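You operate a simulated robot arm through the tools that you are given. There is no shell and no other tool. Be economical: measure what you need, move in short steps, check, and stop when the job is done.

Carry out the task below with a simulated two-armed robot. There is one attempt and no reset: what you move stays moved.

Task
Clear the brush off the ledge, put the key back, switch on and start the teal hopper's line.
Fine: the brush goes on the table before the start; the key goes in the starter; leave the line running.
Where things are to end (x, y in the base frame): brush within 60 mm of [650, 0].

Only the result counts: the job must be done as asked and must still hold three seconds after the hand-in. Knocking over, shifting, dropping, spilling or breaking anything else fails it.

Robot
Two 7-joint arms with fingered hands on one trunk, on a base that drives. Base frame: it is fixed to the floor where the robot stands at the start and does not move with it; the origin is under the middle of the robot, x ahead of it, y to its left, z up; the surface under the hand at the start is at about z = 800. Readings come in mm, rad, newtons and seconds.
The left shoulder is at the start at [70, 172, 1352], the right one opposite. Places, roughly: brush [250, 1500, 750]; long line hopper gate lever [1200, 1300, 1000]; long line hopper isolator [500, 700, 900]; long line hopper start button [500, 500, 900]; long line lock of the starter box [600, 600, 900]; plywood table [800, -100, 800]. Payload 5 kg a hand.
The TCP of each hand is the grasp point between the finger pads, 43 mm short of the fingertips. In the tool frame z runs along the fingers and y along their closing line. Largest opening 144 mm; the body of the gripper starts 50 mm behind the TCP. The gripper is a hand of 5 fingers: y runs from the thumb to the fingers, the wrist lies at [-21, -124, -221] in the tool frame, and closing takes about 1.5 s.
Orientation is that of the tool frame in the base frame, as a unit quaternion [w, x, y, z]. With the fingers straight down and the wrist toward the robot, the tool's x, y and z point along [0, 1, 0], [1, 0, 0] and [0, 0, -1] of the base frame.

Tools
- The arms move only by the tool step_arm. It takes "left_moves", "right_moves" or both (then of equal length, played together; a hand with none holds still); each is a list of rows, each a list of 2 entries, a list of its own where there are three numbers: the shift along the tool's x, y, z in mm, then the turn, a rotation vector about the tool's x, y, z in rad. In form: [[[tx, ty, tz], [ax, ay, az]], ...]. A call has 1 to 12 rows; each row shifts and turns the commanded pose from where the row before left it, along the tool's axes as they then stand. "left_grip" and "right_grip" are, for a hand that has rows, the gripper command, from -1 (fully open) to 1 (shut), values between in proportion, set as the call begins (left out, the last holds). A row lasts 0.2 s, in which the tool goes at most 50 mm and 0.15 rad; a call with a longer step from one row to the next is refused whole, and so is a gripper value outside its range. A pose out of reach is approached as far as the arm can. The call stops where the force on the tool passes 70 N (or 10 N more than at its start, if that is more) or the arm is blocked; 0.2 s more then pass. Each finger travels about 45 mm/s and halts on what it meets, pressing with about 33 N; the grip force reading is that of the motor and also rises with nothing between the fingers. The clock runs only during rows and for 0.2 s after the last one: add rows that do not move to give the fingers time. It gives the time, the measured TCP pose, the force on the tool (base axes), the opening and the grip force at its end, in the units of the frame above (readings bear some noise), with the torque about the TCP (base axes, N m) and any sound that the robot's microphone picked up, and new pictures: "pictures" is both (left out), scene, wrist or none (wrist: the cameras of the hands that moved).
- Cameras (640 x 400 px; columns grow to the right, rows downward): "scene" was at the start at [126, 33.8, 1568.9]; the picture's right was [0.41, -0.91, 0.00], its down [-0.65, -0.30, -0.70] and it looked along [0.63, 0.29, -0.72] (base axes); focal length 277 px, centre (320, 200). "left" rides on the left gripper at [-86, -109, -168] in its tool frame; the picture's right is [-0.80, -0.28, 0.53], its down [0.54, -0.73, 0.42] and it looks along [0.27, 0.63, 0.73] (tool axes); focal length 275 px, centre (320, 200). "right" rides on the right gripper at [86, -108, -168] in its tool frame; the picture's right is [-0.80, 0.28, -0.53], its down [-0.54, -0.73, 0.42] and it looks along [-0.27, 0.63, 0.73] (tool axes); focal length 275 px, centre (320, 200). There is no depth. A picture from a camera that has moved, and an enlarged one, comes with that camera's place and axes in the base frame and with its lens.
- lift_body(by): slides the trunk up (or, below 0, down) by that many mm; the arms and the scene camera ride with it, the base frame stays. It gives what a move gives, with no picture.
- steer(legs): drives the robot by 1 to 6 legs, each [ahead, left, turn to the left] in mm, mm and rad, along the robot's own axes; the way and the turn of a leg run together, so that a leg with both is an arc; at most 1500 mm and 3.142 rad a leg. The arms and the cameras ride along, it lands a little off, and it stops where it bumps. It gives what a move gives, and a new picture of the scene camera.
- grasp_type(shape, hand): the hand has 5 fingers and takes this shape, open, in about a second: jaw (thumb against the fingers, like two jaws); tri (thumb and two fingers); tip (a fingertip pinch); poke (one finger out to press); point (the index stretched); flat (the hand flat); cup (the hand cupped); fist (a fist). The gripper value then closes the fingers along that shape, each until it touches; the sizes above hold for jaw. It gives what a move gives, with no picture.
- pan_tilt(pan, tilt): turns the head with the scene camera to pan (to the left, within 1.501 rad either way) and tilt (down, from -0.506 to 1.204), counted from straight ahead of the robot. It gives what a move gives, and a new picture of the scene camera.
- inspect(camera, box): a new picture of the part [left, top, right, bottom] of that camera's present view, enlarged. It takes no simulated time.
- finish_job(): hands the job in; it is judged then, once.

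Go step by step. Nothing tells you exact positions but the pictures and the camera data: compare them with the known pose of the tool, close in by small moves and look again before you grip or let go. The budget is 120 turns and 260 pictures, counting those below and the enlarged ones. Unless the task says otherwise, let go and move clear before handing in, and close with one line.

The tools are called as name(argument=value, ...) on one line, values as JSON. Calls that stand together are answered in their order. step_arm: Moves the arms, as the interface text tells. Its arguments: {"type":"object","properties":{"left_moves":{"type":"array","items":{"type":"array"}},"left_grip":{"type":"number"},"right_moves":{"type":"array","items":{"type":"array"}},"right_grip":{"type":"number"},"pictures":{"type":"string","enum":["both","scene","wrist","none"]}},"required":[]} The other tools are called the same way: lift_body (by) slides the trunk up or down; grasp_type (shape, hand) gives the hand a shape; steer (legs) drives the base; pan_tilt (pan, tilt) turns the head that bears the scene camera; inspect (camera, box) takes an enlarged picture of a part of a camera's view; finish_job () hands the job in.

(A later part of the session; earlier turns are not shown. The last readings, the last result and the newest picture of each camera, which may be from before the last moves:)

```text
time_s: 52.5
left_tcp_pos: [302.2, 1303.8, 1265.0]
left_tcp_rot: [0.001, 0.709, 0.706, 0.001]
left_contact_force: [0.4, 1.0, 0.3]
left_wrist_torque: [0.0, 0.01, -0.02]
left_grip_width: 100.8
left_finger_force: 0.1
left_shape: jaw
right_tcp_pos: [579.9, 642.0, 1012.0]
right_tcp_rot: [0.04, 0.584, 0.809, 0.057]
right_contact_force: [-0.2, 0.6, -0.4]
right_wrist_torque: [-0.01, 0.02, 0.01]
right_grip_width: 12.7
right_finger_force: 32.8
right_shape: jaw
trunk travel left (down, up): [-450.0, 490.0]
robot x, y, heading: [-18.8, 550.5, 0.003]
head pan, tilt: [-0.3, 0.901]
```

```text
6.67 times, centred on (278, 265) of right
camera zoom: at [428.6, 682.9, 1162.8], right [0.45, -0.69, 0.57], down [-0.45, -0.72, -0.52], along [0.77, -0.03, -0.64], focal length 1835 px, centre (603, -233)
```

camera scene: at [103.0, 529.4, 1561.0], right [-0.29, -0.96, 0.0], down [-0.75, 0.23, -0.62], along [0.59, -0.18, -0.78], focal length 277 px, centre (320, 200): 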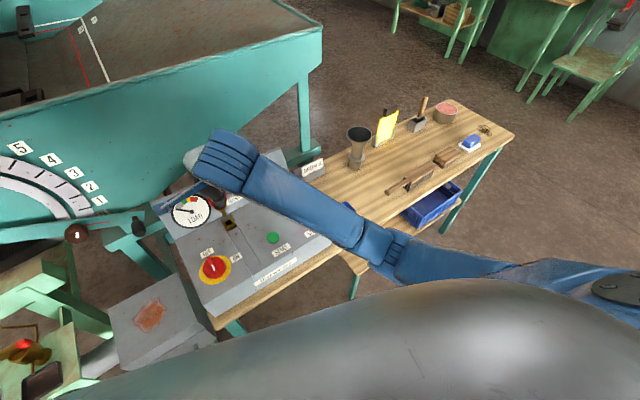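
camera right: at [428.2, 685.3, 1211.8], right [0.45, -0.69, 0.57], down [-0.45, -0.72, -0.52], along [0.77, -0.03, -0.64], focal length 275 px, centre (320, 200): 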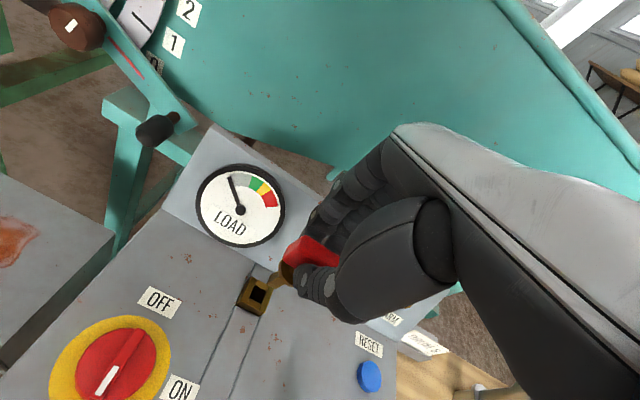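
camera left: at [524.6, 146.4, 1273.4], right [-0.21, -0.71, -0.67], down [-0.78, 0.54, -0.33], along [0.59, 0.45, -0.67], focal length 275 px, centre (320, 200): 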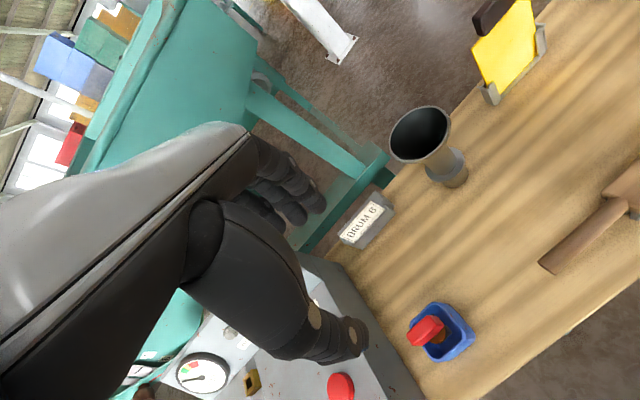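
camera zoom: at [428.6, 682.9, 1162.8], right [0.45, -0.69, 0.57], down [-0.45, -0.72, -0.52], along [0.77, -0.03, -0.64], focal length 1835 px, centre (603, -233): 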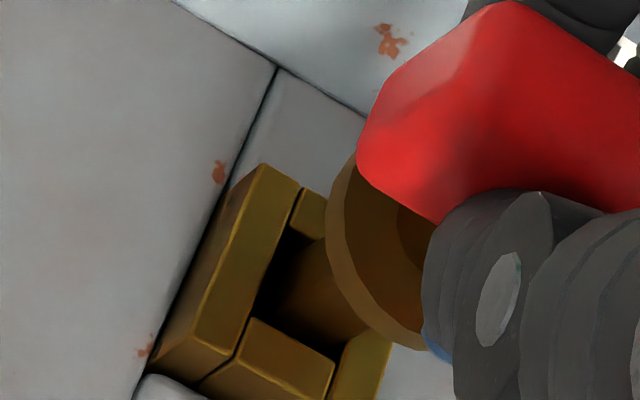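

The shaft is entering with no force; it sits about 1 mm toward the right wall. I shift 1 mm left and continue down.

step_arm(right_moves=[[[1.0, 0, 0], [0, 0, 0]], [[0, 0, 4], [0, 0, 0]], [[0, 0, 4], [0, 0, 0]], [[0, 0, 4], [0, 0, 0]], [[0, 0, 0], [0, 0, 0]]], pictures="none")

inspect(camera="scene", box=[215, 190, 263, 230])

inspect(camera="right", box=[240, 235, 315, 295])

```text
time_s: 53.7
left_tcp_pos: [301.9, 1303.9, 1264.3]
left_tcp_rot: [0.0, 0.708, 0.706, 0.001]
left_contact_force: [0.4, 0.1, 0.4]
left_wrist_torque: [-0.01, -0.01, -0.02]
left_grip_width: 100.4
left_finger_force: 0.0
left_shape: jaw
right_tcp_pos: [579.8, 643.6, 999.2]
right_tcp_rot: [0.04, 0.583, 0.81, 0.057]
right_contact_force: [0.1, 0.5, -0.8]
right_wrist_torque: [0.0, 0.01, 0.03]
right_grip_width: 12.7
right_finger_force: 32.7
right_shape: jaw
trunk travel left (down, up): [-450.0, 490.0]
robot x, y, heading: [-22.4, 553.5, 0.001]
head pan, tilt: [-0.3, 0.901]
```

```text
10.00 times, centred on (239, 210) of scene
camera zoom: at [102.6, 528.6, 1561.0], right [-0.29, -0.96, 0.0], down [-0.75, 0.23, -0.62], along [0.59, -0.18, -0.78], focal length 2769 px, centre (1130, 100)
```

zoom: 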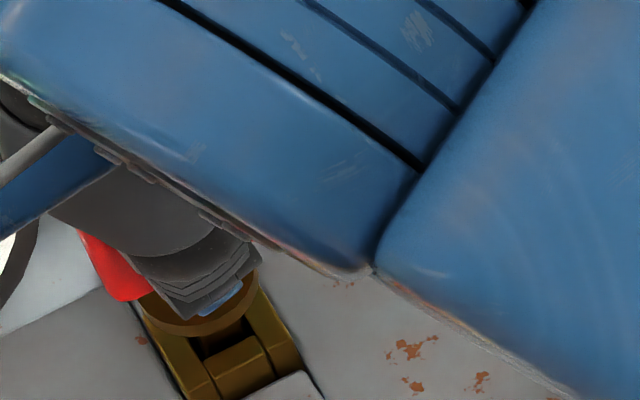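

```text
6.67 times, centred on (278, 265) of right
camera zoom: at [429.8, 684.4, 1151.1], right [0.45, -0.69, 0.57], down [-0.45, -0.72, -0.52], along [0.77, -0.03, -0.64], focal length 1835 px, centre (603, -233)
```

zoom: 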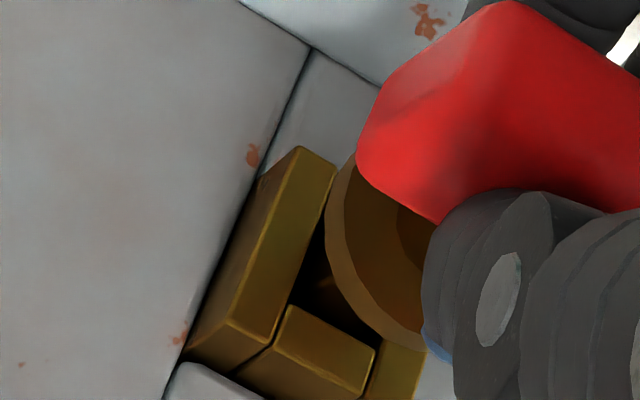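

Insertion proceeds freely; I continue until the flange seats.

step_arm(right_moves=[[[0, 0, 4], [0, 0, 0]], [[0, 0, 4], [0, 0, 0]], [[0, 0, 3], [0, 0, 0]], [[0, 0, 0], [0, 0, 0]]], pictures="none")

inspect(camera="right", box=[240, 235, 315, 295])

```text
time_s: 54.7
left_tcp_pos: [302.3, 1303.3, 1264.6]
left_tcp_rot: [0.0, 0.708, 0.706, 0.001]
left_contact_force: [-0.3, -0.1, -0.5]
left_wrist_torque: [0.0, 0.01, -0.02]
left_grip_width: 100.5
left_finger_force: 0.1
left_shape: jaw
right_tcp_pos: [582.7, 643.8, 989.4]
right_tcp_rot: [0.041, 0.584, 0.809, 0.056]
right_contact_force: [-1.2, -0.2, -0.3]
right_wrist_torque: [-0.03, 0.08, -0.01]
right_grip_width: 12.9
right_finger_force: 33.4
right_shape: jaw
trunk travel left (down, up): [-450.0, 490.0]
robot x, y, heading: [-22.0, 551.3, 0.002]
head pan, tilt: [-0.3, 0.901]
```

```text
6.67 times, centred on (278, 265) of right
camera zoom: at [431.6, 684.7, 1140.3], right [0.45, -0.69, 0.57], down [-0.45, -0.72, -0.52], along [0.77, -0.03, -0.64], focal length 1835 px, centre (603, -233)
```

zoom: 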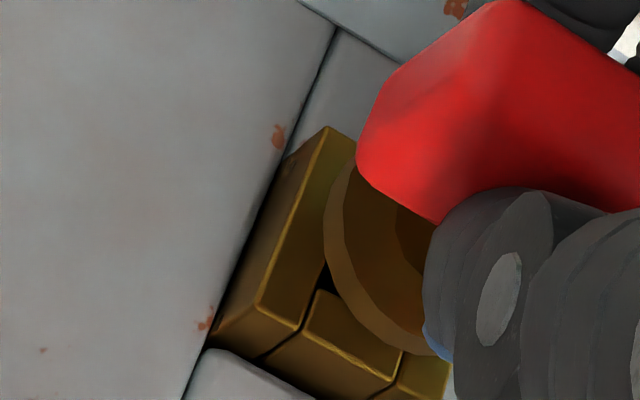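

step_arm(right_moves=[[[0, 0, 2], [0, 0, 0]], [[0, 0, 2], [0, 0, 0]], [[0, 0, 2], [0, 0, 0]], [[0, 0, 0], [0, 0, 0]]], pictures="none")

inspect(camera="right", box=[240, 235, 315, 295])

```text
time_s: 55.7
left_tcp_pos: [301.7, 1302.3, 1264.6]
left_tcp_rot: [0.0, 0.708, 0.707, 0.001]
left_contact_force: [0.2, 0.6, -0.7]
left_wrist_torque: [0.0, -0.01, 0.01]
left_grip_width: 100.5
left_finger_force: 0.0
left_shape: jaw
right_tcp_pos: [583.2, 645.6, 982.9]
right_tcp_rot: [0.041, 0.583, 0.809, 0.057]
right_contact_force: [-0.7, -0.1, -0.6]
right_wrist_torque: [-0.04, 0.1, 0.02]
right_grip_width: 12.6
right_finger_force: 33.3
right_shape: jaw
trunk travel left (down, up): [-450.0, 490.0]
robot x, y, heading: [-18.2, 547.9, 0.004]
head pan, tilt: [-0.3, 0.901]
```

```text
6.67 times, centred on (278, 265) of right
camera zoom: at [431.9, 685.4, 1134.3], right [0.45, -0.69, 0.57], down [-0.45, -0.72, -0.52], along [0.77, -0.03, -0.64], focal length 1835 px, centre (603, -233)
```

zoom: 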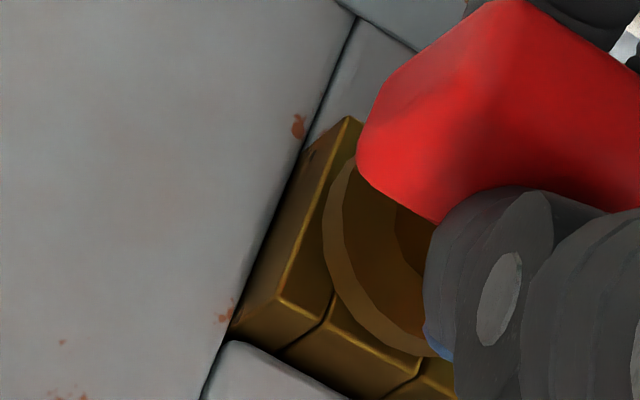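

step_arm(right_moves=[[[0, 0, 2], [0, 0, 0]], [[0, 0, 2], [0, 0, 0]], [[0, 0, 2], [0, 0, 0]], [[0, 0, 0], [0, 0, 0]]], pictures="none")

inspect(camera="right", box=[240, 235, 315, 295])

```text
time_s: 56.7
left_tcp_pos: [302.5, 1302.6, 1264.9]
left_tcp_rot: [-0.001, 0.709, 0.706, 0.0]
left_contact_force: [-0.3, 0.3, -0.1]
left_wrist_torque: [-0.06, 0.01, 0.0]
left_grip_width: 100.4
left_finger_force: 0.0
left_shape: jaw
right_tcp_pos: [584.0, 644.7, 977.6]
right_tcp_rot: [0.041, 0.584, 0.809, 0.057]
right_contact_force: [-0.1, -0.4, 5.9]
right_wrist_torque: [-0.05, 0.03, 0.03]
right_grip_width: 13.3
right_finger_force: 33.5
right_shape: jaw
trunk travel left (down, up): [-450.0, 490.0]
robot x, y, heading: [-21.7, 554.0, 0.005]
head pan, tilt: [-0.3, 0.901]
```

```text
6.67 times, centred on (278, 265) of right
camera zoom: at [432.7, 685.5, 1128.4], right [0.45, -0.69, 0.57], down [-0.45, -0.72, -0.52], along [0.77, -0.03, -0.64], focal length 1835 px, centre (603, -233)
```

zoom: 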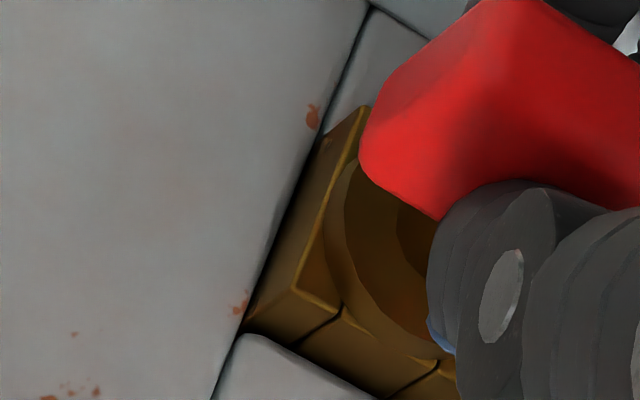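

Contact of 6 N: the flange reaches the lock. I press slightly more to be sure it's seated.

step_arm(right_moves=[[[0, 0, 1.5], [0, 0, 0]], [[0, 0, 1.5], [0, 0, 0]], [[0, 0, 0], [0, 0, 0]]])

inspect(camera="right", box=[240, 235, 315, 295])

```text
time_s: 57.5
left_tcp_pos: [299.7, 1302.7, 1265.3]
left_tcp_rot: [0.0, 0.709, 0.706, 0.002]
left_contact_force: [-0.2, -0.5, -0.1]
left_wrist_torque: [-0.01, 0.03, 0.0]
left_grip_width: 100.5
left_finger_force: 0.1
left_shape: jaw
right_tcp_pos: [583.1, 645.9, 975.8]
right_tcp_rot: [0.042, 0.583, 0.809, 0.058]
right_contact_force: [1.4, -1.7, 21.3]
right_wrist_torque: [-0.09, -0.14, -0.01]
right_grip_width: 13.9
right_finger_force: 33.1
right_shape: jaw
trunk travel left (down, up): [-450.0, 490.0]
robot x, y, heading: [-22.2, 551.6, 0.003]
head pan, tilt: [-0.3, 0.901]
camera scene: at [100.8, 528.2, 1561.4], right [-0.29, -0.96, 0.0], down [-0.75, 0.23, -0.62], along [0.59, -0.18, -0.78], focal length 277 px, centre (320, 200)
camera right: at [432.1, 685.5, 1126.8], right [0.45, -0.69, 0.57], down [-0.45, -0.72, -0.52], along [0.77, -0.02, -0.63], focal length 275 px, centre (320, 200)
```

scene: 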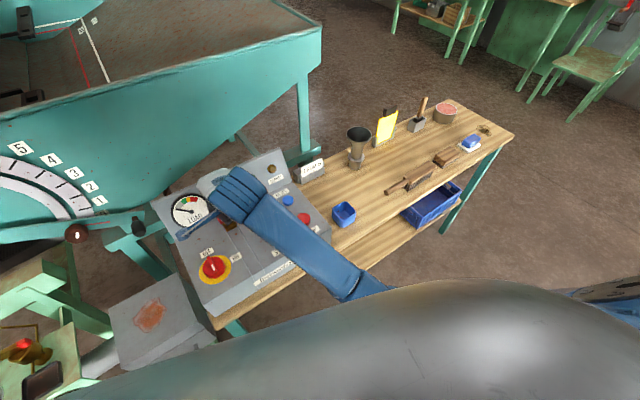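
right: 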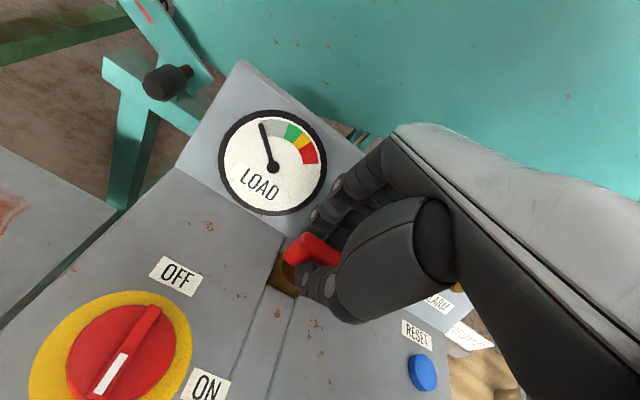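

```text
6.67 times, centred on (278, 265) of right
camera zoom: at [432.1, 685.5, 1126.8], right [0.45, -0.69, 0.57], down [-0.45, -0.72, -0.52], along [0.77, -0.02, -0.63], focal length 1835 px, centre (603, -233)
```

zoom: 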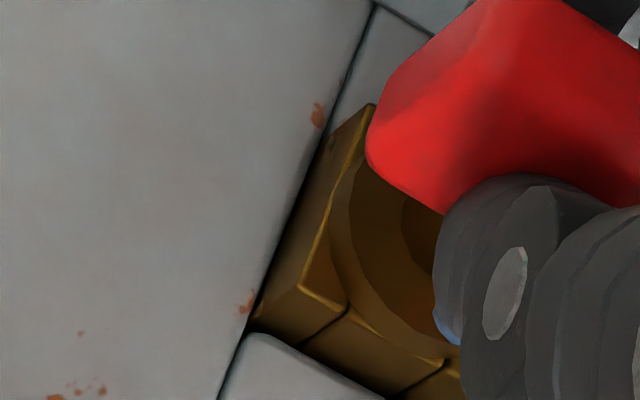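

Key seated at 21 N. I ease off, open only partly (to stay clear of the gauge panel) and withdraw along the tool axis.

step_arm(right_moves=[[[0, 0, -3], [0, 0, 0]], [[0, 0, 0], [0, 0, 0]]], pictures="none")

step_arm(right_moves=[[[0, 0, 0], [0, 0, 0]], [[0, 0, 0], [0, 0, 0]], [[0, 0, 0], [0, 0, 0]], [[0, 0, 0], [0, 0, 0]], [[0, 0, -10], [0, 0, 0]], [[0, 0, -20], [0, 0, 0]], [[0, 0, -30], [0, 0, 0]], [[0, 0, -40], [0, 0, 0]], [[0, 0, -40], [0, 0, 0]]], right_grip=0.5)

inspect(camera="right", box=[140, 180, 320, 324])

```text
time_s: 58.1
left_tcp_pos: [301.3, 1302.5, 1265.7]
left_tcp_rot: [0.0, 0.708, 0.706, 0.002]
left_contact_force: [-0.4, 0.9, -0.3]
left_wrist_torque: [0.03, -0.02, 0.03]
left_grip_width: 100.6
left_finger_force: 0.0
left_shape: jaw
right_tcp_pos: [582.2, 644.0, 975.4]
right_tcp_rot: [0.04, 0.584, 0.809, 0.056]
right_contact_force: [3.8, 1.3, 11.7]
right_wrist_torque: [0.02, -0.2, -0.02]
right_grip_width: 14.2
right_finger_force: 33.1
right_shape: jaw
trunk travel left (down, up): [-450.0, 490.0]
robot x, y, heading: [-21.3, 551.8, 0.001]
head pan, tilt: [-0.3, 0.901]
```

```text
time_s: 60.1
left_tcp_pos: [301.7, 1302.9, 1263.7]
left_tcp_rot: [0.0, 0.708, 0.706, 0.001]
left_contact_force: [-0.1, -0.1, -0.6]
left_wrist_torque: [-0.02, -0.02, 0.0]
left_grip_width: 100.4
left_finger_force: 0.0
left_shape: jaw
right_tcp_pos: [564.4, 640.8, 1117.4]
right_tcp_rot: [0.04, 0.583, 0.809, 0.055]
right_contact_force: [-0.6, 0.7, 0.1]
right_wrist_torque: [0.01, 0.0, 0.0]
right_grip_width: 36.2
right_finger_force: 0.0
right_shape: jaw
trunk travel left (down, up): [-450.0, 490.0]
robot x, y, heading: [-23.3, 550.1, -0.0]
head pan, tilt: [-0.3, 0.901]
camera scene: at [102.3, 529.3, 1560.9], right [-0.29, -0.96, 0.0], down [-0.75, 0.23, -0.62], along [0.59, -0.18, -0.78], focal length 277 px, centre (320, 200)
camera right: at [414.6, 680.6, 1267.7], right [0.45, -0.69, 0.57], down [-0.45, -0.72, -0.52], along [0.77, -0.03, -0.64], focal length 275 px, centre (320, 200)
```

scene: 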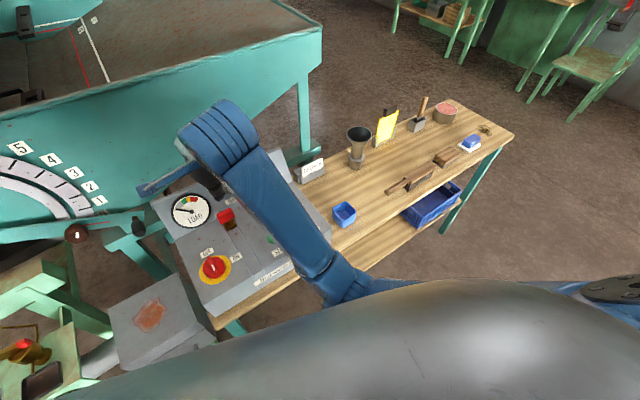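
right: 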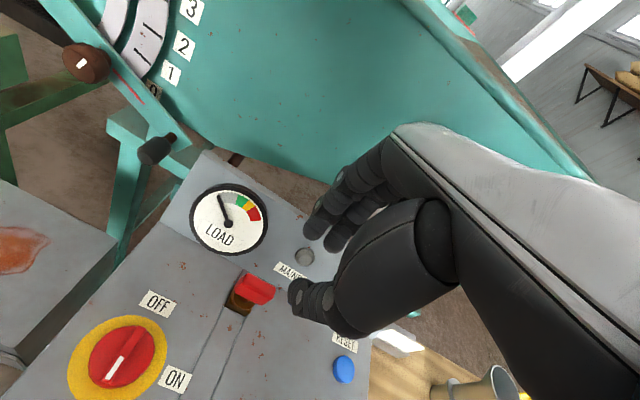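

```text
2.78 times, centred on (230, 252) of right
camera zoom: at [414.6, 680.6, 1267.7], right [0.45, -0.69, 0.57], down [-0.45, -0.72, -0.52], along [0.77, -0.03, -0.64], focal length 765 px, centre (570, 56)
```

zoom: 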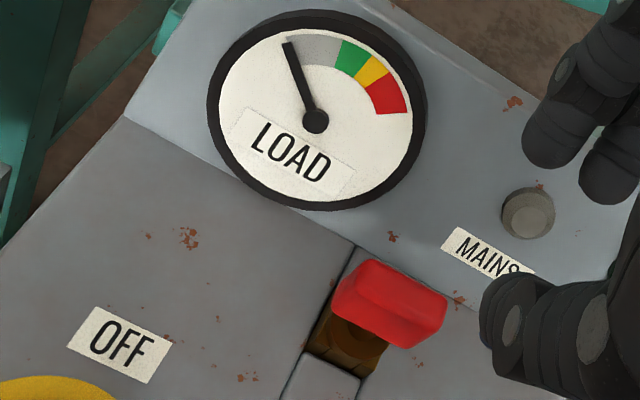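

Key is fully home. Next the isolator: I take it at about (467, 703, 900), its bar pointing along OFF, ON a quarter turn clockwise. I move over it, then turn the hand so it grips across the bar.

step_arm(right_moves=[[[22, -25, 0], [0, 0, 0]], [[22, -25, 0], [0, 0, 0]], [[22, -25, 22], [0, 0, 0]], [[22, -25, 22], [0, 0, 0]], [[0, 0, 22], [0, 0, 0]], [[0, 0, 20], [0, 0, 0]]], right_grip=0.3, pictures="none")

step_arm(right_moves=[[[0, 0, 0], [0, 0, -0.143]], [[0, 0, 0], [0, 0, -0.143]], [[0, 0, 0], [0, 0, -0.143]], [[0, 0, 0], [0, 0, -0.143]], [[0, 0, 0], [0, 0, -0.143]], [[0, 0, 0], [0, 0, -0.143]], [[0, 0, 0], [0, 0, -0.143]], [[0, 0, 0], [0, 0, -0.143]], [[0, 0, 0], [0, 0, -0.143]], [[0, 0, 0], [0, 0, -0.143]], [[0, 0, 0], [0, 0, -0.141]]])

```text
time_s: 61.0
left_tcp_pos: [301.7, 1303.7, 1264.3]
left_tcp_rot: [0.001, 0.708, 0.706, 0.002]
left_contact_force: [-0.1, -0.2, 0.4]
left_wrist_torque: [-0.02, 0.01, 0.0]
left_grip_width: 100.6
left_finger_force: 0.1
left_shape: jaw
right_tcp_pos: [514.4, 671.8, 1144.4]
right_tcp_rot: [0.126, 0.583, 0.796, 0.101]
right_contact_force: [-0.2, -0.2, -0.8]
right_wrist_torque: [0.0, -0.04, 0.02]
right_grip_width: 49.8
right_finger_force: 0.0
right_shape: jaw
trunk travel left (down, up): [-450.0, 490.0]
robot x, y, heading: [-20.6, 550.2, 0.007]
head pan, tilt: [-0.3, 0.901]
stopped in row 4 (right hand): the arm was blocked; the commanded pose is now the measured one
```

```text
time_s: 63.4
left_tcp_pos: [301.8, 1303.6, 1264.6]
left_tcp_rot: [0.0, 0.708, 0.706, 0.001]
left_contact_force: [0.2, 0.4, -0.3]
left_wrist_torque: [0.02, 0.01, 0.0]
left_grip_width: 100.3
left_finger_force: 0.0
left_shape: jaw
right_tcp_pos: [514.5, 672.7, 1143.5]
right_tcp_rot: [0.159, -0.153, 0.975, -0.016]
right_contact_force: [-0.7, -0.5, 0.8]
right_wrist_torque: [0.02, 0.02, 0.0]
right_grip_width: 50.0
right_finger_force: 0.1
right_shape: jaw
trunk travel left (down, up): [-450.0, 490.0]
robot x, y, heading: [-23.0, 550.3, -0.004]
head pan, tilt: [-0.3, 0.901]
camera scene: at [103.1, 528.7, 1560.9], right [-0.29, -0.96, 0.0], down [-0.75, 0.23, -0.62], along [0.59, -0.18, -0.78], focal length 277 px, centre (320, 200)
camera right: at [416.4, 540.5, 1285.0], right [0.47, 0.5, 0.73], down [0.84, -0.52, -0.18], along [0.29, 0.69, -0.66], focal length 275 px, centre (320, 200)
```

scene: 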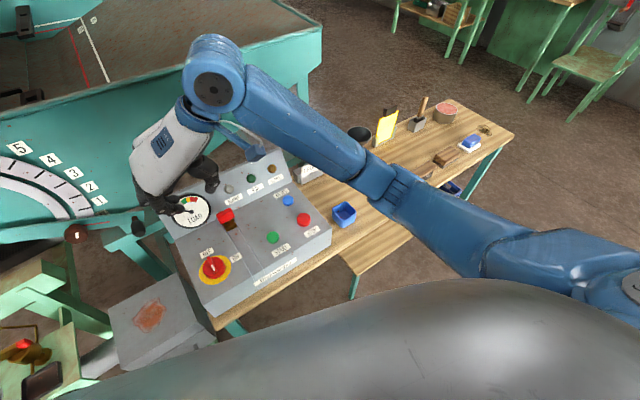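
right: 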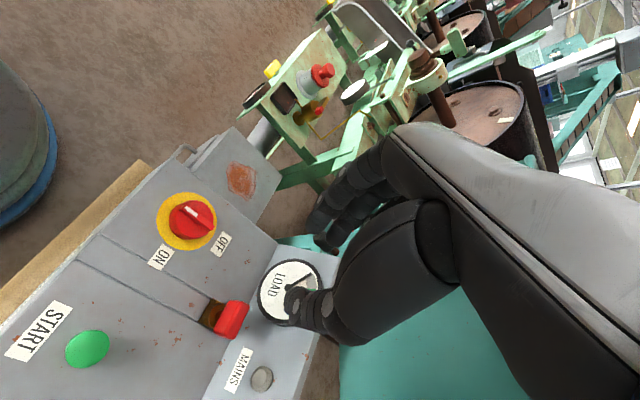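

The right arm hit a joint limit by working too close across the body. I drive the base back and left so that the isolator lies better in front of the right arm, then square up the tool.

steer(legs=[[-80, 200, 0]])

step_arm(right_moves=[[[0, 0, 0], [-0.042, 0.087, 0]], [[0, 0, 0], [-0.042, 0.087, 0]], [[0, 0, 0], [0, 0, 0]]], pictures="none")

```text
time_s: 65.1
left_tcp_pos: [223.1, 1499.3, 1264.9]
left_tcp_rot: [-0.001, 0.708, 0.706, 0.002]
left_contact_force: [0.8, -0.3, 0.3]
left_wrist_torque: [0.04, 0.02, -0.02]
left_grip_width: 100.4
left_finger_force: 0.0
left_shape: jaw
right_tcp_pos: [434.8, 867.1, 1144.4]
right_tcp_rot: [0.159, -0.151, 0.975, -0.015]
right_contact_force: [0.5, 0.1, -0.2]
right_wrist_torque: [0.05, 0.03, 0.0]
right_grip_width: 50.2
right_finger_force: 0.0
right_shape: jaw
trunk travel left (down, up): [-450.0, 490.0]
robot x, y, heading: [-98.6, 751.4, 0.008]
head pan, tilt: [-0.3, 0.901]
camera scene: at [23.5, 723.7, 1560.9], right [-0.29, -0.96, 0.0], down [-0.75, 0.23, -0.62], along [0.59, -0.18, -0.78], focal length 277 px, centre (320, 200)
```

scene: 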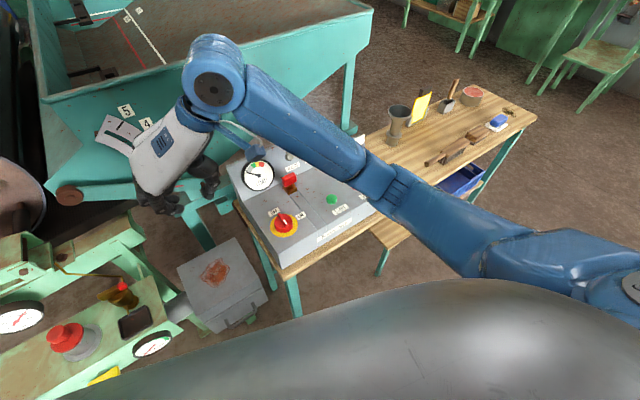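

```text
time_s: 65.9
left_tcp_pos: [222.6, 1501.3, 1264.4]
left_tcp_rot: [0.001, 0.708, 0.706, 0.003]
left_contact_force: [0.5, 1.2, 0.6]
left_wrist_torque: [-0.02, -0.03, -0.02]
left_grip_width: 100.4
left_finger_force: 0.1
left_shape: jaw
right_tcp_pos: [434.6, 870.5, 1145.8]
right_tcp_rot: [0.068, -0.156, 0.985, 0.012]
right_contact_force: [-0.5, 0.7, -0.6]
right_wrist_torque: [-0.01, -0.07, 0.01]
right_grip_width: 50.2
right_finger_force: 0.1
right_shape: jaw
trunk travel left (down, up): [-450.0, 490.0]
robot x, y, heading: [-104.8, 750.2, 0.006]
head pan, tilt: [-0.3, 0.901]
```

step_arm(right_moves=[[[10, -34, 14], [0, 0, 0]], [[10, -34, 14], [0, 0, 0]], [[10, -34, 14], [0, 0, 0]], [[10, -34, 14], [0, 0, 0]], [[10, -34, 14], [0, 0, 0]], [[0, 0, 0], [0, 0, 0]]])

inspect(camera="scene", box=[220, 150, 380, 270])

```text
time_s: 67.3
left_tcp_pos: [222.4, 1499.4, 1264.8]
left_tcp_rot: [0.0, 0.708, 0.706, 0.001]
left_contact_force: [-0.1, 0.5, -0.6]
left_wrist_torque: [-0.03, 0.01, 0.0]
left_grip_width: 100.5
left_finger_force: 0.1
left_shape: jaw
right_tcp_pos: [448.7, 697.5, 1068.7]
right_tcp_rot: [0.067, -0.156, 0.985, 0.013]
right_contact_force: [0.0, 1.3, -0.2]
right_wrist_torque: [-0.02, 0.0, -0.03]
right_grip_width: 50.3
right_finger_force: 0.1
right_shape: jaw
trunk travel left (down, up): [-450.0, 490.0]
robot x, y, heading: [-100.0, 744.1, 0.005]
head pan, tilt: [-0.3, 0.901]
camera scene: at [23.2, 726.7, 1561.0], right [-0.29, -0.96, 0.0], down [-0.75, 0.23, -0.62], along [0.59, -0.18, -0.78], focal length 277 px, centre (320, 200)
camera right: at [380.2, 559.2, 1222.3], right [0.59, 0.49, 0.64], down [0.79, -0.51, -0.35], along [0.15, 0.71, -0.69], focal length 275 px, centre (320, 200)
```

scene: 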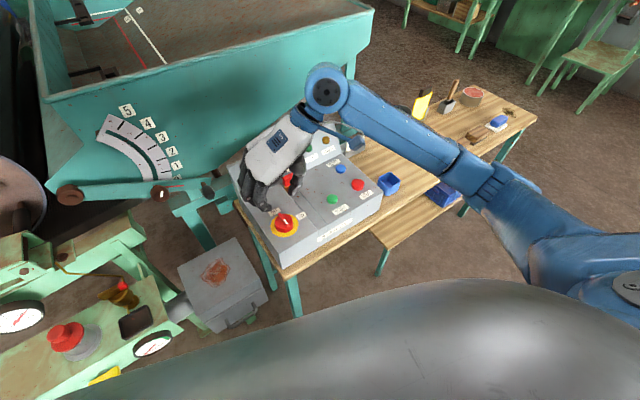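
right: 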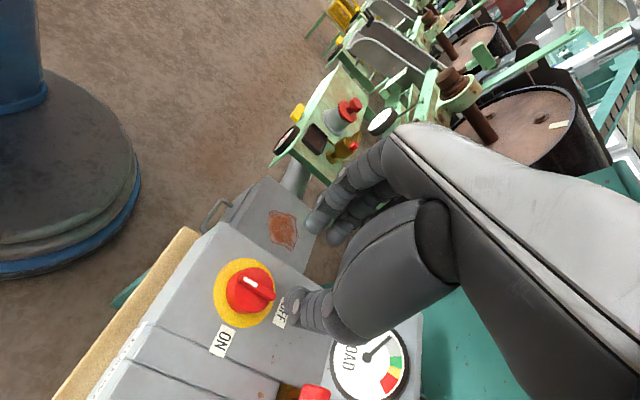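

```text
3.33 times, centred on (300, 210) of scene
camera zoom: at [23.2, 726.7, 1561.0], right [-0.29, -0.96, 0.0], down [-0.75, 0.23, -0.62], along [0.59, -0.18, -0.78], focal length 923 px, centre (387, 167)
```

zoom: 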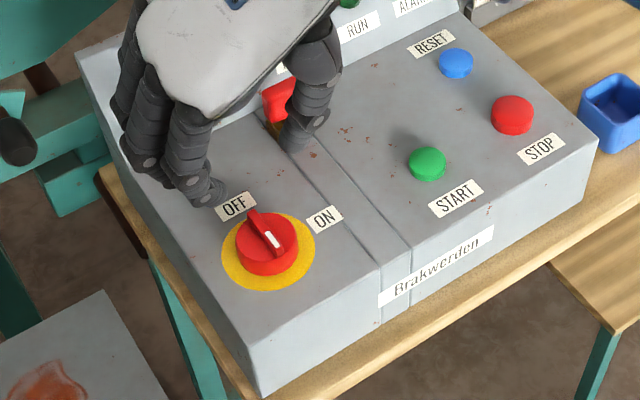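

The bar centre triangulates to about (467, 697, 908). I correct about 6 mm sideways and descend 95 mm to look again.

step_arm(right_moves=[[[3, -6, 35], [0, 0, 0]], [[0, 0, 35], [0, 0, 0]], [[0, 0, 25], [0, 0, 0]], [[0, 0, 0], [0, 0, 0]]])

inspect(camera="scene", box=[240, 170, 340, 245])

inspect(camera="right", box=[180, 180, 340, 308])

```text
time_s: 68.3
left_tcp_pos: [222.4, 1498.6, 1265.3]
left_tcp_rot: [0.0, 0.708, 0.706, 0.002]
left_contact_force: [-0.3, 0.1, 0.3]
left_wrist_torque: [0.03, -0.01, 0.02]
left_grip_width: 100.6
left_finger_force: 0.1
left_shape: jaw
right_tcp_pos: [461.2, 692.5, 973.4]
right_tcp_rot: [0.068, -0.155, 0.985, 0.013]
right_contact_force: [-0.3, -0.1, 0.2]
right_wrist_torque: [0.03, 0.02, -0.01]
right_grip_width: 50.1
right_finger_force: 0.1
right_shape: jaw
trunk travel left (down, up): [-450.0, 490.0]
robot x, y, heading: [-104.5, 747.3, 0.003]
head pan, tilt: [-0.3, 0.901]
camera scene: at [22.7, 724.9, 1561.0], right [-0.29, -0.96, 0.0], down [-0.75, 0.23, -0.62], along [0.59, -0.18, -0.78], focal length 277 px, centre (320, 200)
camera right: at [392.1, 556.2, 1126.9], right [0.59, 0.49, 0.64], down [0.79, -0.51, -0.35], along [0.15, 0.71, -0.69], focal length 275 px, centre (320, 200)
```

scene: 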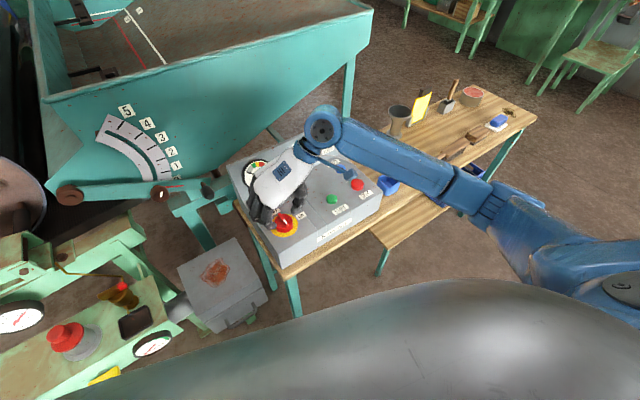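
right: 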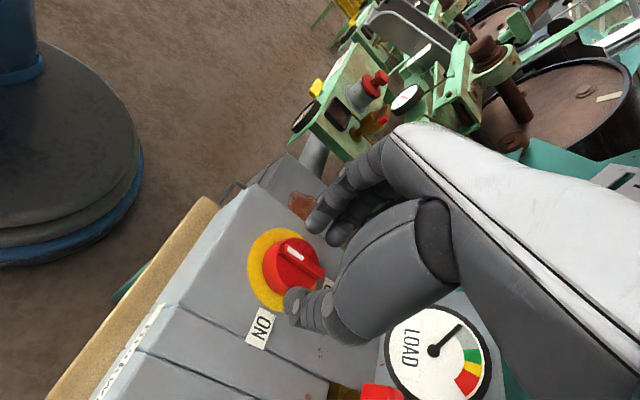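

```text
5.33 times, centred on (290, 208) of scene
camera zoom: at [22.7, 724.9, 1561.0], right [-0.29, -0.96, 0.0], down [-0.75, 0.23, -0.62], along [0.59, -0.18, -0.78], focal length 1477 px, centre (480, 160)
```

zoom: 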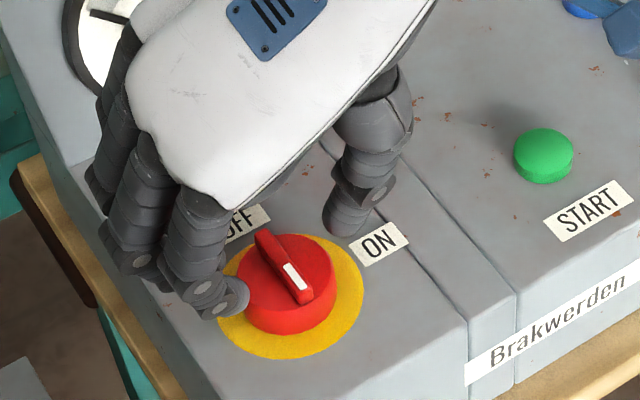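

```text
3.12 times, centred on (260, 244) of right
camera zoom: at [392.1, 556.2, 1126.9], right [0.59, 0.49, 0.64], down [0.79, -0.51, -0.35], along [0.15, 0.71, -0.69], focal length 860 px, centre (508, 62)
```

zoom: 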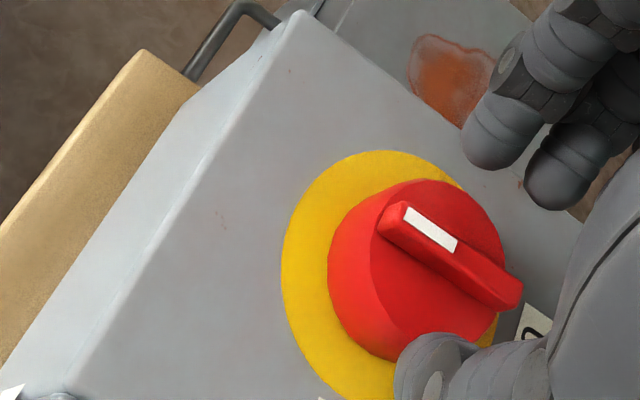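

Fingers bracket the bar. I shift slightly to centre and descend 20 mm more, then check.

step_arm(right_moves=[[[4, 3, 8], [0, 0, 0]], [[0, 0, 6], [0, 0, 0]], [[0, 0, 6], [0, 0, 0]], [[0, 0, 0], [0, 0, 0]]], pictures="none")

inspect(camera="scene", box=[250, 180, 330, 240])

inspect(camera="right", box=[220, 180, 370, 300])

```text
time_s: 69.3
left_tcp_pos: [222.5, 1499.5, 1265.1]
left_tcp_rot: [0.0, 0.708, 0.706, 0.001]
left_contact_force: [-0.7, -0.1, 0.3]
left_wrist_torque: [-0.02, -0.01, -0.01]
left_grip_width: 100.5
left_finger_force: 0.0
left_shape: jaw
right_tcp_pos: [458.7, 694.5, 952.1]
right_tcp_rot: [0.068, -0.155, 0.986, 0.013]
right_contact_force: [-0.4, -1.9, 0.8]
right_wrist_torque: [-0.09, 0.0, -0.03]
right_grip_width: 50.8
right_finger_force: 0.0
right_shape: jaw
trunk travel left (down, up): [-450.0, 490.0]
robot x, y, heading: [-103.1, 747.2, 0.002]
head pan, tilt: [-0.3, 0.901]
```

```text
6.67 times, centred on (290, 210) of scene
camera zoom: at [22.7, 725.1, 1561.0], right [-0.29, -0.96, 0.0], down [-0.75, 0.23, -0.62], along [0.59, -0.18, -0.78], focal length 1846 px, centre (520, 133)
```

zoom: 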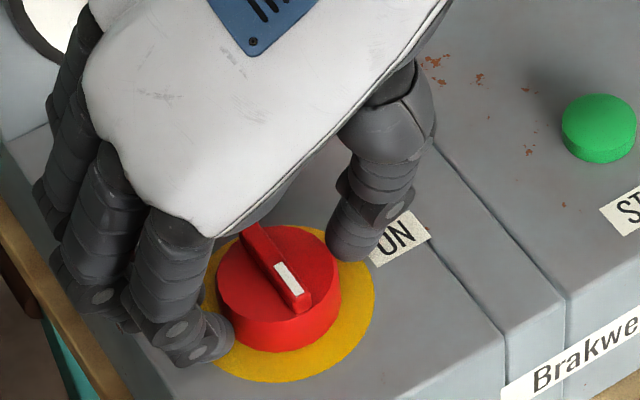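

```text
3.33 times, centred on (295, 240) of right
camera zoom: at [389.8, 558.4, 1106.2], right [0.59, 0.49, 0.64], down [0.79, -0.51, -0.35], along [0.15, 0.71, -0.69], focal length 918 px, centre (403, 67)
```

zoom: 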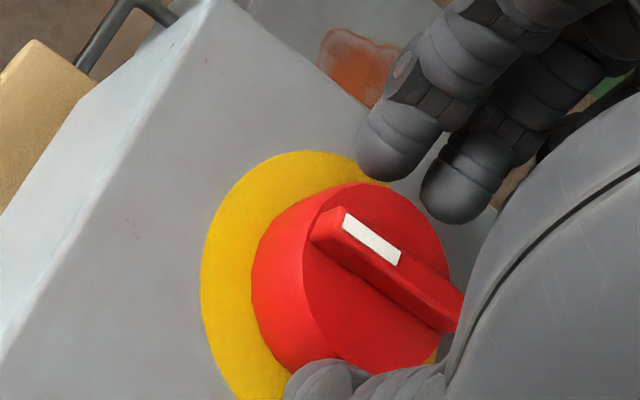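

Fingertips have gone down beside the disc (light contact). I raise 7 mm and close on the bar.

step_arm(right_moves=[[[0, 0, -7], [0, 0, 0]], [[0, 0, 0], [0, 0, 0]]], pictures="none")

step_arm(right_moves=[[[0, 0, 0], [0, 0, 0]], [[0, 0, 0], [0, 0, 0]], [[0, 0, 0], [0, 0, 0]], [[0, 0, 0], [0, 0, 0]], [[0, 0, 0], [0, 0, 0]]], right_grip=1, pictures="none")

inspect(camera="scene", box=[250, 180, 330, 240])

inspect(camera="right", box=[220, 180, 370, 300])

```text
time_s: 69.9
left_tcp_pos: [221.4, 1499.2, 1265.0]
left_tcp_rot: [0.0, 0.708, 0.706, 0.001]
left_contact_force: [0.4, 0.8, 0.3]
left_wrist_torque: [0.03, -0.01, -0.01]
left_grip_width: 100.8
left_finger_force: 0.0
left_shape: jaw
right_tcp_pos: [457.8, 696.3, 959.4]
right_tcp_rot: [0.068, -0.156, 0.985, 0.012]
right_contact_force: [-0.4, -0.5, 0.3]
right_wrist_torque: [-0.01, 0.02, 0.04]
right_grip_width: 50.7
right_finger_force: 0.0
right_shape: jaw
trunk travel left (down, up): [-450.0, 490.0]
robot x, y, heading: [-102.0, 747.0, 0.002]
head pan, tilt: [-0.3, 0.901]
```

```text
time_s: 71.1
left_tcp_pos: [220.6, 1499.1, 1264.7]
left_tcp_rot: [0.001, 0.708, 0.706, 0.002]
left_contact_force: [-0.8, 0.5, 0.3]
left_wrist_torque: [-0.03, 0.01, 0.02]
left_grip_width: 100.7
left_finger_force: 0.1
left_shape: jaw
right_tcp_pos: [456.5, 695.7, 961.5]
right_tcp_rot: [0.07, -0.155, 0.985, 0.013]
right_contact_force: [3.1, 0.4, 36.1]
right_wrist_torque: [0.2, 0.04, -0.06]
right_grip_width: 30.7
right_finger_force: 32.8
right_shape: jaw
trunk travel left (down, up): [-450.0, 490.0]
robot x, y, heading: [-101.1, 749.4, 0.002]
head pan, tilt: [-0.3, 0.901]
```

```text
6.67 times, centred on (290, 210) of scene
camera zoom: at [20.3, 725.7, 1561.5], right [-0.29, -0.96, 0.0], down [-0.75, 0.23, -0.62], along [0.6, -0.18, -0.78], focal length 1846 px, centre (520, 133)
```

zoom: 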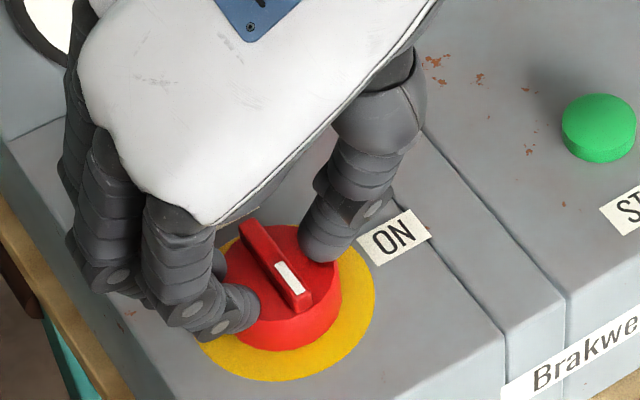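

```text
3.33 times, centred on (295, 240) of right
camera zoom: at [387.3, 559.0, 1115.3], right [0.59, 0.49, 0.64], down [0.79, -0.51, -0.34], along [0.16, 0.71, -0.68], focal length 918 px, centre (403, 67)
```

zoom: 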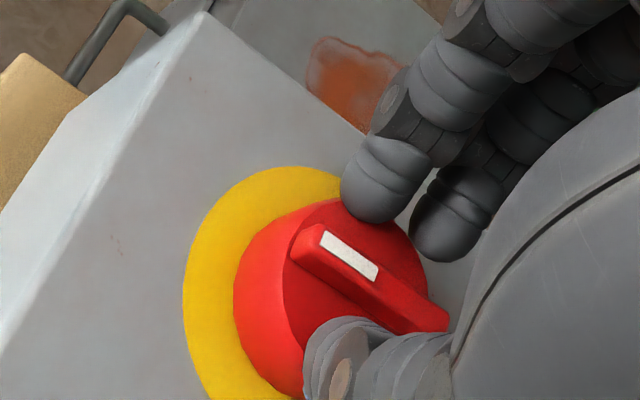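

The fingertips are pressing on the disc's top face. I raise a few millimetres so they slide onto the bar.

step_arm(right_moves=[[[0, 0, -3], [0, 0, 0]], [[0, 0, -2], [0, 0, 0]], [[0, 0, 0], [0, 0, 0]], [[0, 0, 0], [0, 0, 0]], [[0, 0, 0], [0, 0, 0]]], pictures="none")

inspect(camera="scene", box=[250, 180, 330, 240])

inspect(camera="right", box=[220, 180, 370, 300])

```text
time_s: 72.3
left_tcp_pos: [221.9, 1502.0, 1264.5]
left_tcp_rot: [0.0, 0.709, 0.706, 0.001]
left_contact_force: [-0.9, -0.6, 0.6]
left_wrist_torque: [0.0, 0.01, -0.01]
left_grip_width: 100.7
left_finger_force: 0.0
left_shape: jaw
right_tcp_pos: [457.0, 694.3, 961.6]
right_tcp_rot: [0.066, -0.155, 0.986, 0.012]
right_contact_force: [7.8, 5.7, 1.3]
right_wrist_torque: [0.55, -0.09, 0.02]
right_grip_width: 29.1
right_finger_force: 33.2
right_shape: jaw
trunk travel left (down, up): [-450.0, 490.0]
robot x, y, heading: [-102.2, 751.4, 0.001]
head pan, tilt: [-0.3, 0.901]
```

```text
6.67 times, centred on (290, 210) of scene
camera zoom: at [23.7, 725.9, 1560.8], right [-0.29, -0.96, 0.0], down [-0.75, 0.23, -0.62], along [0.59, -0.18, -0.78], focal length 1846 px, centre (520, 133)
```

zoom: 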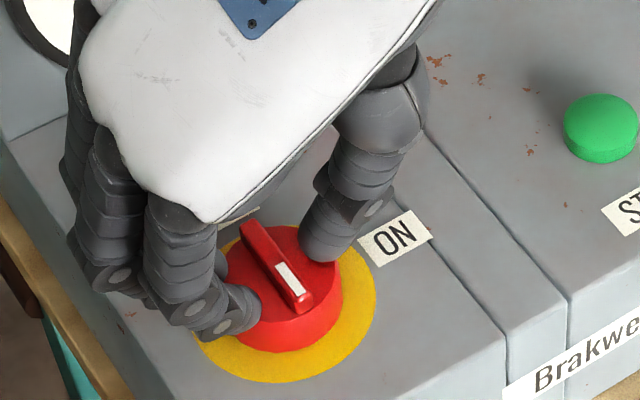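

```text
3.33 times, centred on (295, 240) of right
camera zoom: at [388.6, 558.6, 1116.9], right [0.59, 0.49, 0.64], down [0.79, -0.51, -0.35], along [0.15, 0.71, -0.69], focal length 918 px, centre (403, 67)
```

zoom: 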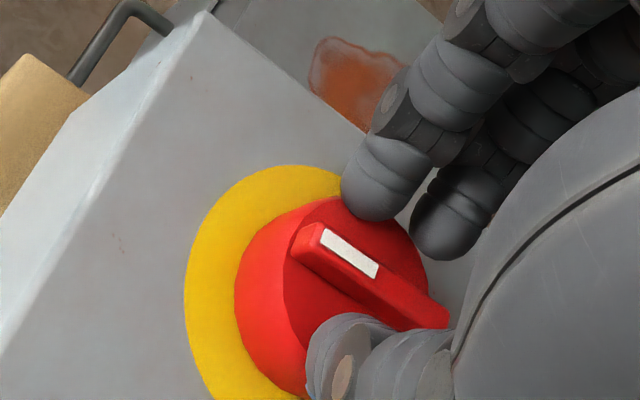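

step_arm(right_moves=[[[0, 0, -3], [0, 0, 0]], [[0, 0, -3], [0, 0, 0]], [[0, 0, 0], [0, 0, 0]], [[0, 0, 0], [0, 0, 0]], [[0, 0, 0], [0, 0, 0]]], pictures="none")

inspect(camera="scene", box=[250, 180, 330, 240])

inspect(camera="right", box=[220, 180, 370, 300])

```text
time_s: 73.5
left_tcp_pos: [221.7, 1498.7, 1265.4]
left_tcp_rot: [0.0, 0.708, 0.706, 0.002]
left_contact_force: [-0.6, 0.2, -0.2]
left_wrist_torque: [0.03, 0.05, 0.01]
left_grip_width: 100.3
left_finger_force: 0.0
left_shape: jaw
right_tcp_pos: [456.0, 693.9, 970.2]
right_tcp_rot: [0.068, -0.155, 0.985, 0.012]
right_contact_force: [0.4, -9.9, 10.6]
right_wrist_torque: [-0.41, -0.05, -0.06]
right_grip_width: 24.2
right_finger_force: 32.7
right_shape: jaw
trunk travel left (down, up): [-450.0, 490.0]
robot x, y, heading: [-101.4, 747.5, -0.0]
head pan, tilt: [-0.3, 0.901]
```

```text
6.67 times, centred on (290, 210) of scene
camera zoom: at [22.1, 723.9, 1561.2], right [-0.29, -0.96, 0.0], down [-0.75, 0.23, -0.62], along [0.59, -0.18, -0.78], focal length 1846 px, centre (520, 133)
```

zoom: 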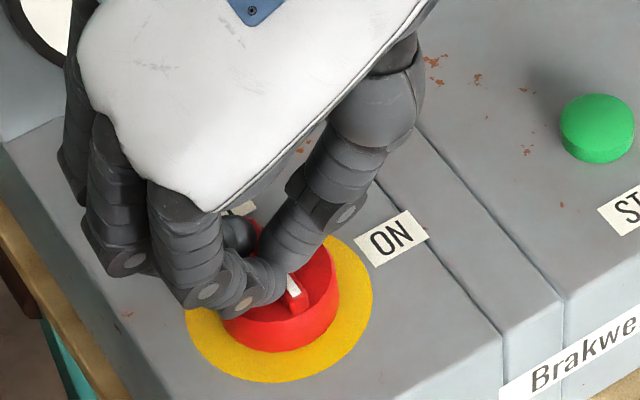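

```text
3.33 times, centred on (295, 240) of right
camera zoom: at [386.8, 556.3, 1124.2], right [0.59, 0.49, 0.64], down [0.79, -0.51, -0.35], along [0.16, 0.71, -0.69], focal length 918 px, centre (403, 67)
```

zoom: 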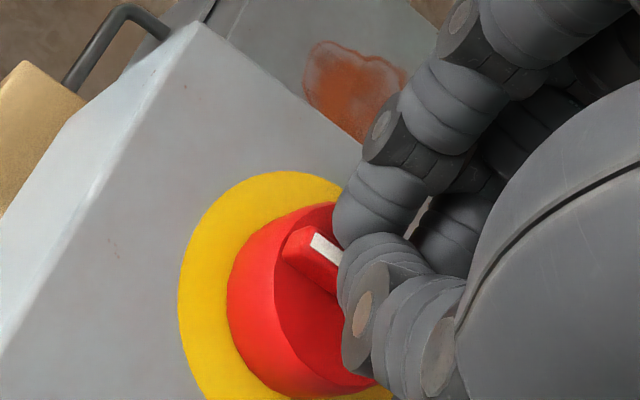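

The thumb has slid over the bar: the hand sits about 10 mm too far left. I open, lift, shift right, and re-grip.

step_arm(right_moves=[[[0, 0, -6], [0, 0, 0]], [[0, 0, -6], [0, 0, 0]], [[0, 0, 0], [0, 0, 0]], [[0, -9, 0], [0, 0, 0]], [[0, 0, 0], [0, 0, 0]]], right_grip=0.35, pictures="none")

inspect(camera="scene", box=[250, 180, 330, 240])

inspect(camera="right", box=[220, 180, 370, 300])

```text
time_s: 74.7
left_tcp_pos: [222.6, 1499.0, 1265.2]
left_tcp_rot: [0.0, 0.708, 0.706, 0.002]
left_contact_force: [-0.5, 0.4, -0.2]
left_wrist_torque: [-0.01, -0.01, -0.01]
left_grip_width: 100.9
left_finger_force: 0.1
left_shape: jaw
right_tcp_pos: [456.9, 684.8, 982.6]
right_tcp_rot: [0.068, -0.156, 0.985, 0.012]
right_contact_force: [-0.3, -0.5, -0.2]
right_wrist_torque: [0.02, 0.01, 0.04]
right_grip_width: 46.7
right_finger_force: 0.1
right_shape: jaw
trunk travel left (down, up): [-450.0, 490.0]
robot x, y, heading: [-104.1, 747.9, 0.002]
head pan, tilt: [-0.3, 0.901]
```

```text
6.67 times, centred on (290, 210) of scene
camera zoom: at [22.8, 725.4, 1561.0], right [-0.29, -0.96, 0.0], down [-0.75, 0.23, -0.62], along [0.59, -0.18, -0.78], focal length 1846 px, centre (520, 133)
```

zoom: 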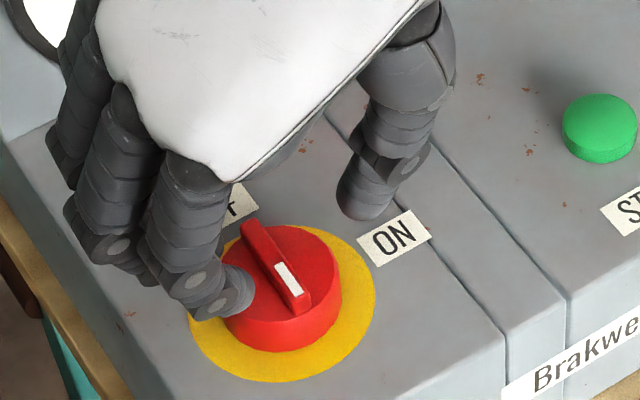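

```text
3.33 times, centred on (295, 240) of right
camera zoom: at [388.9, 548.8, 1135.8], right [0.59, 0.49, 0.64], down [0.79, -0.51, -0.35], along [0.15, 0.71, -0.69], focal length 918 px, centre (403, 67)
```

zoom: 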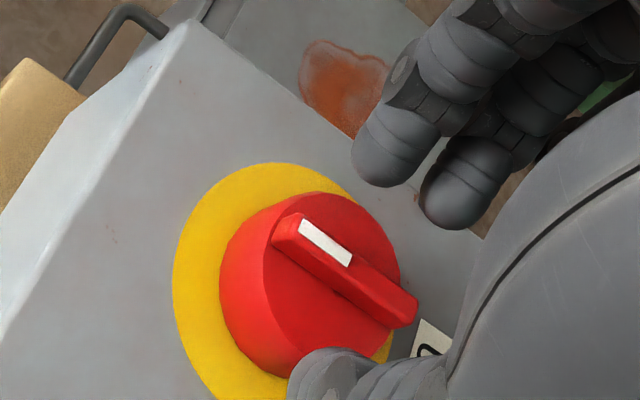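

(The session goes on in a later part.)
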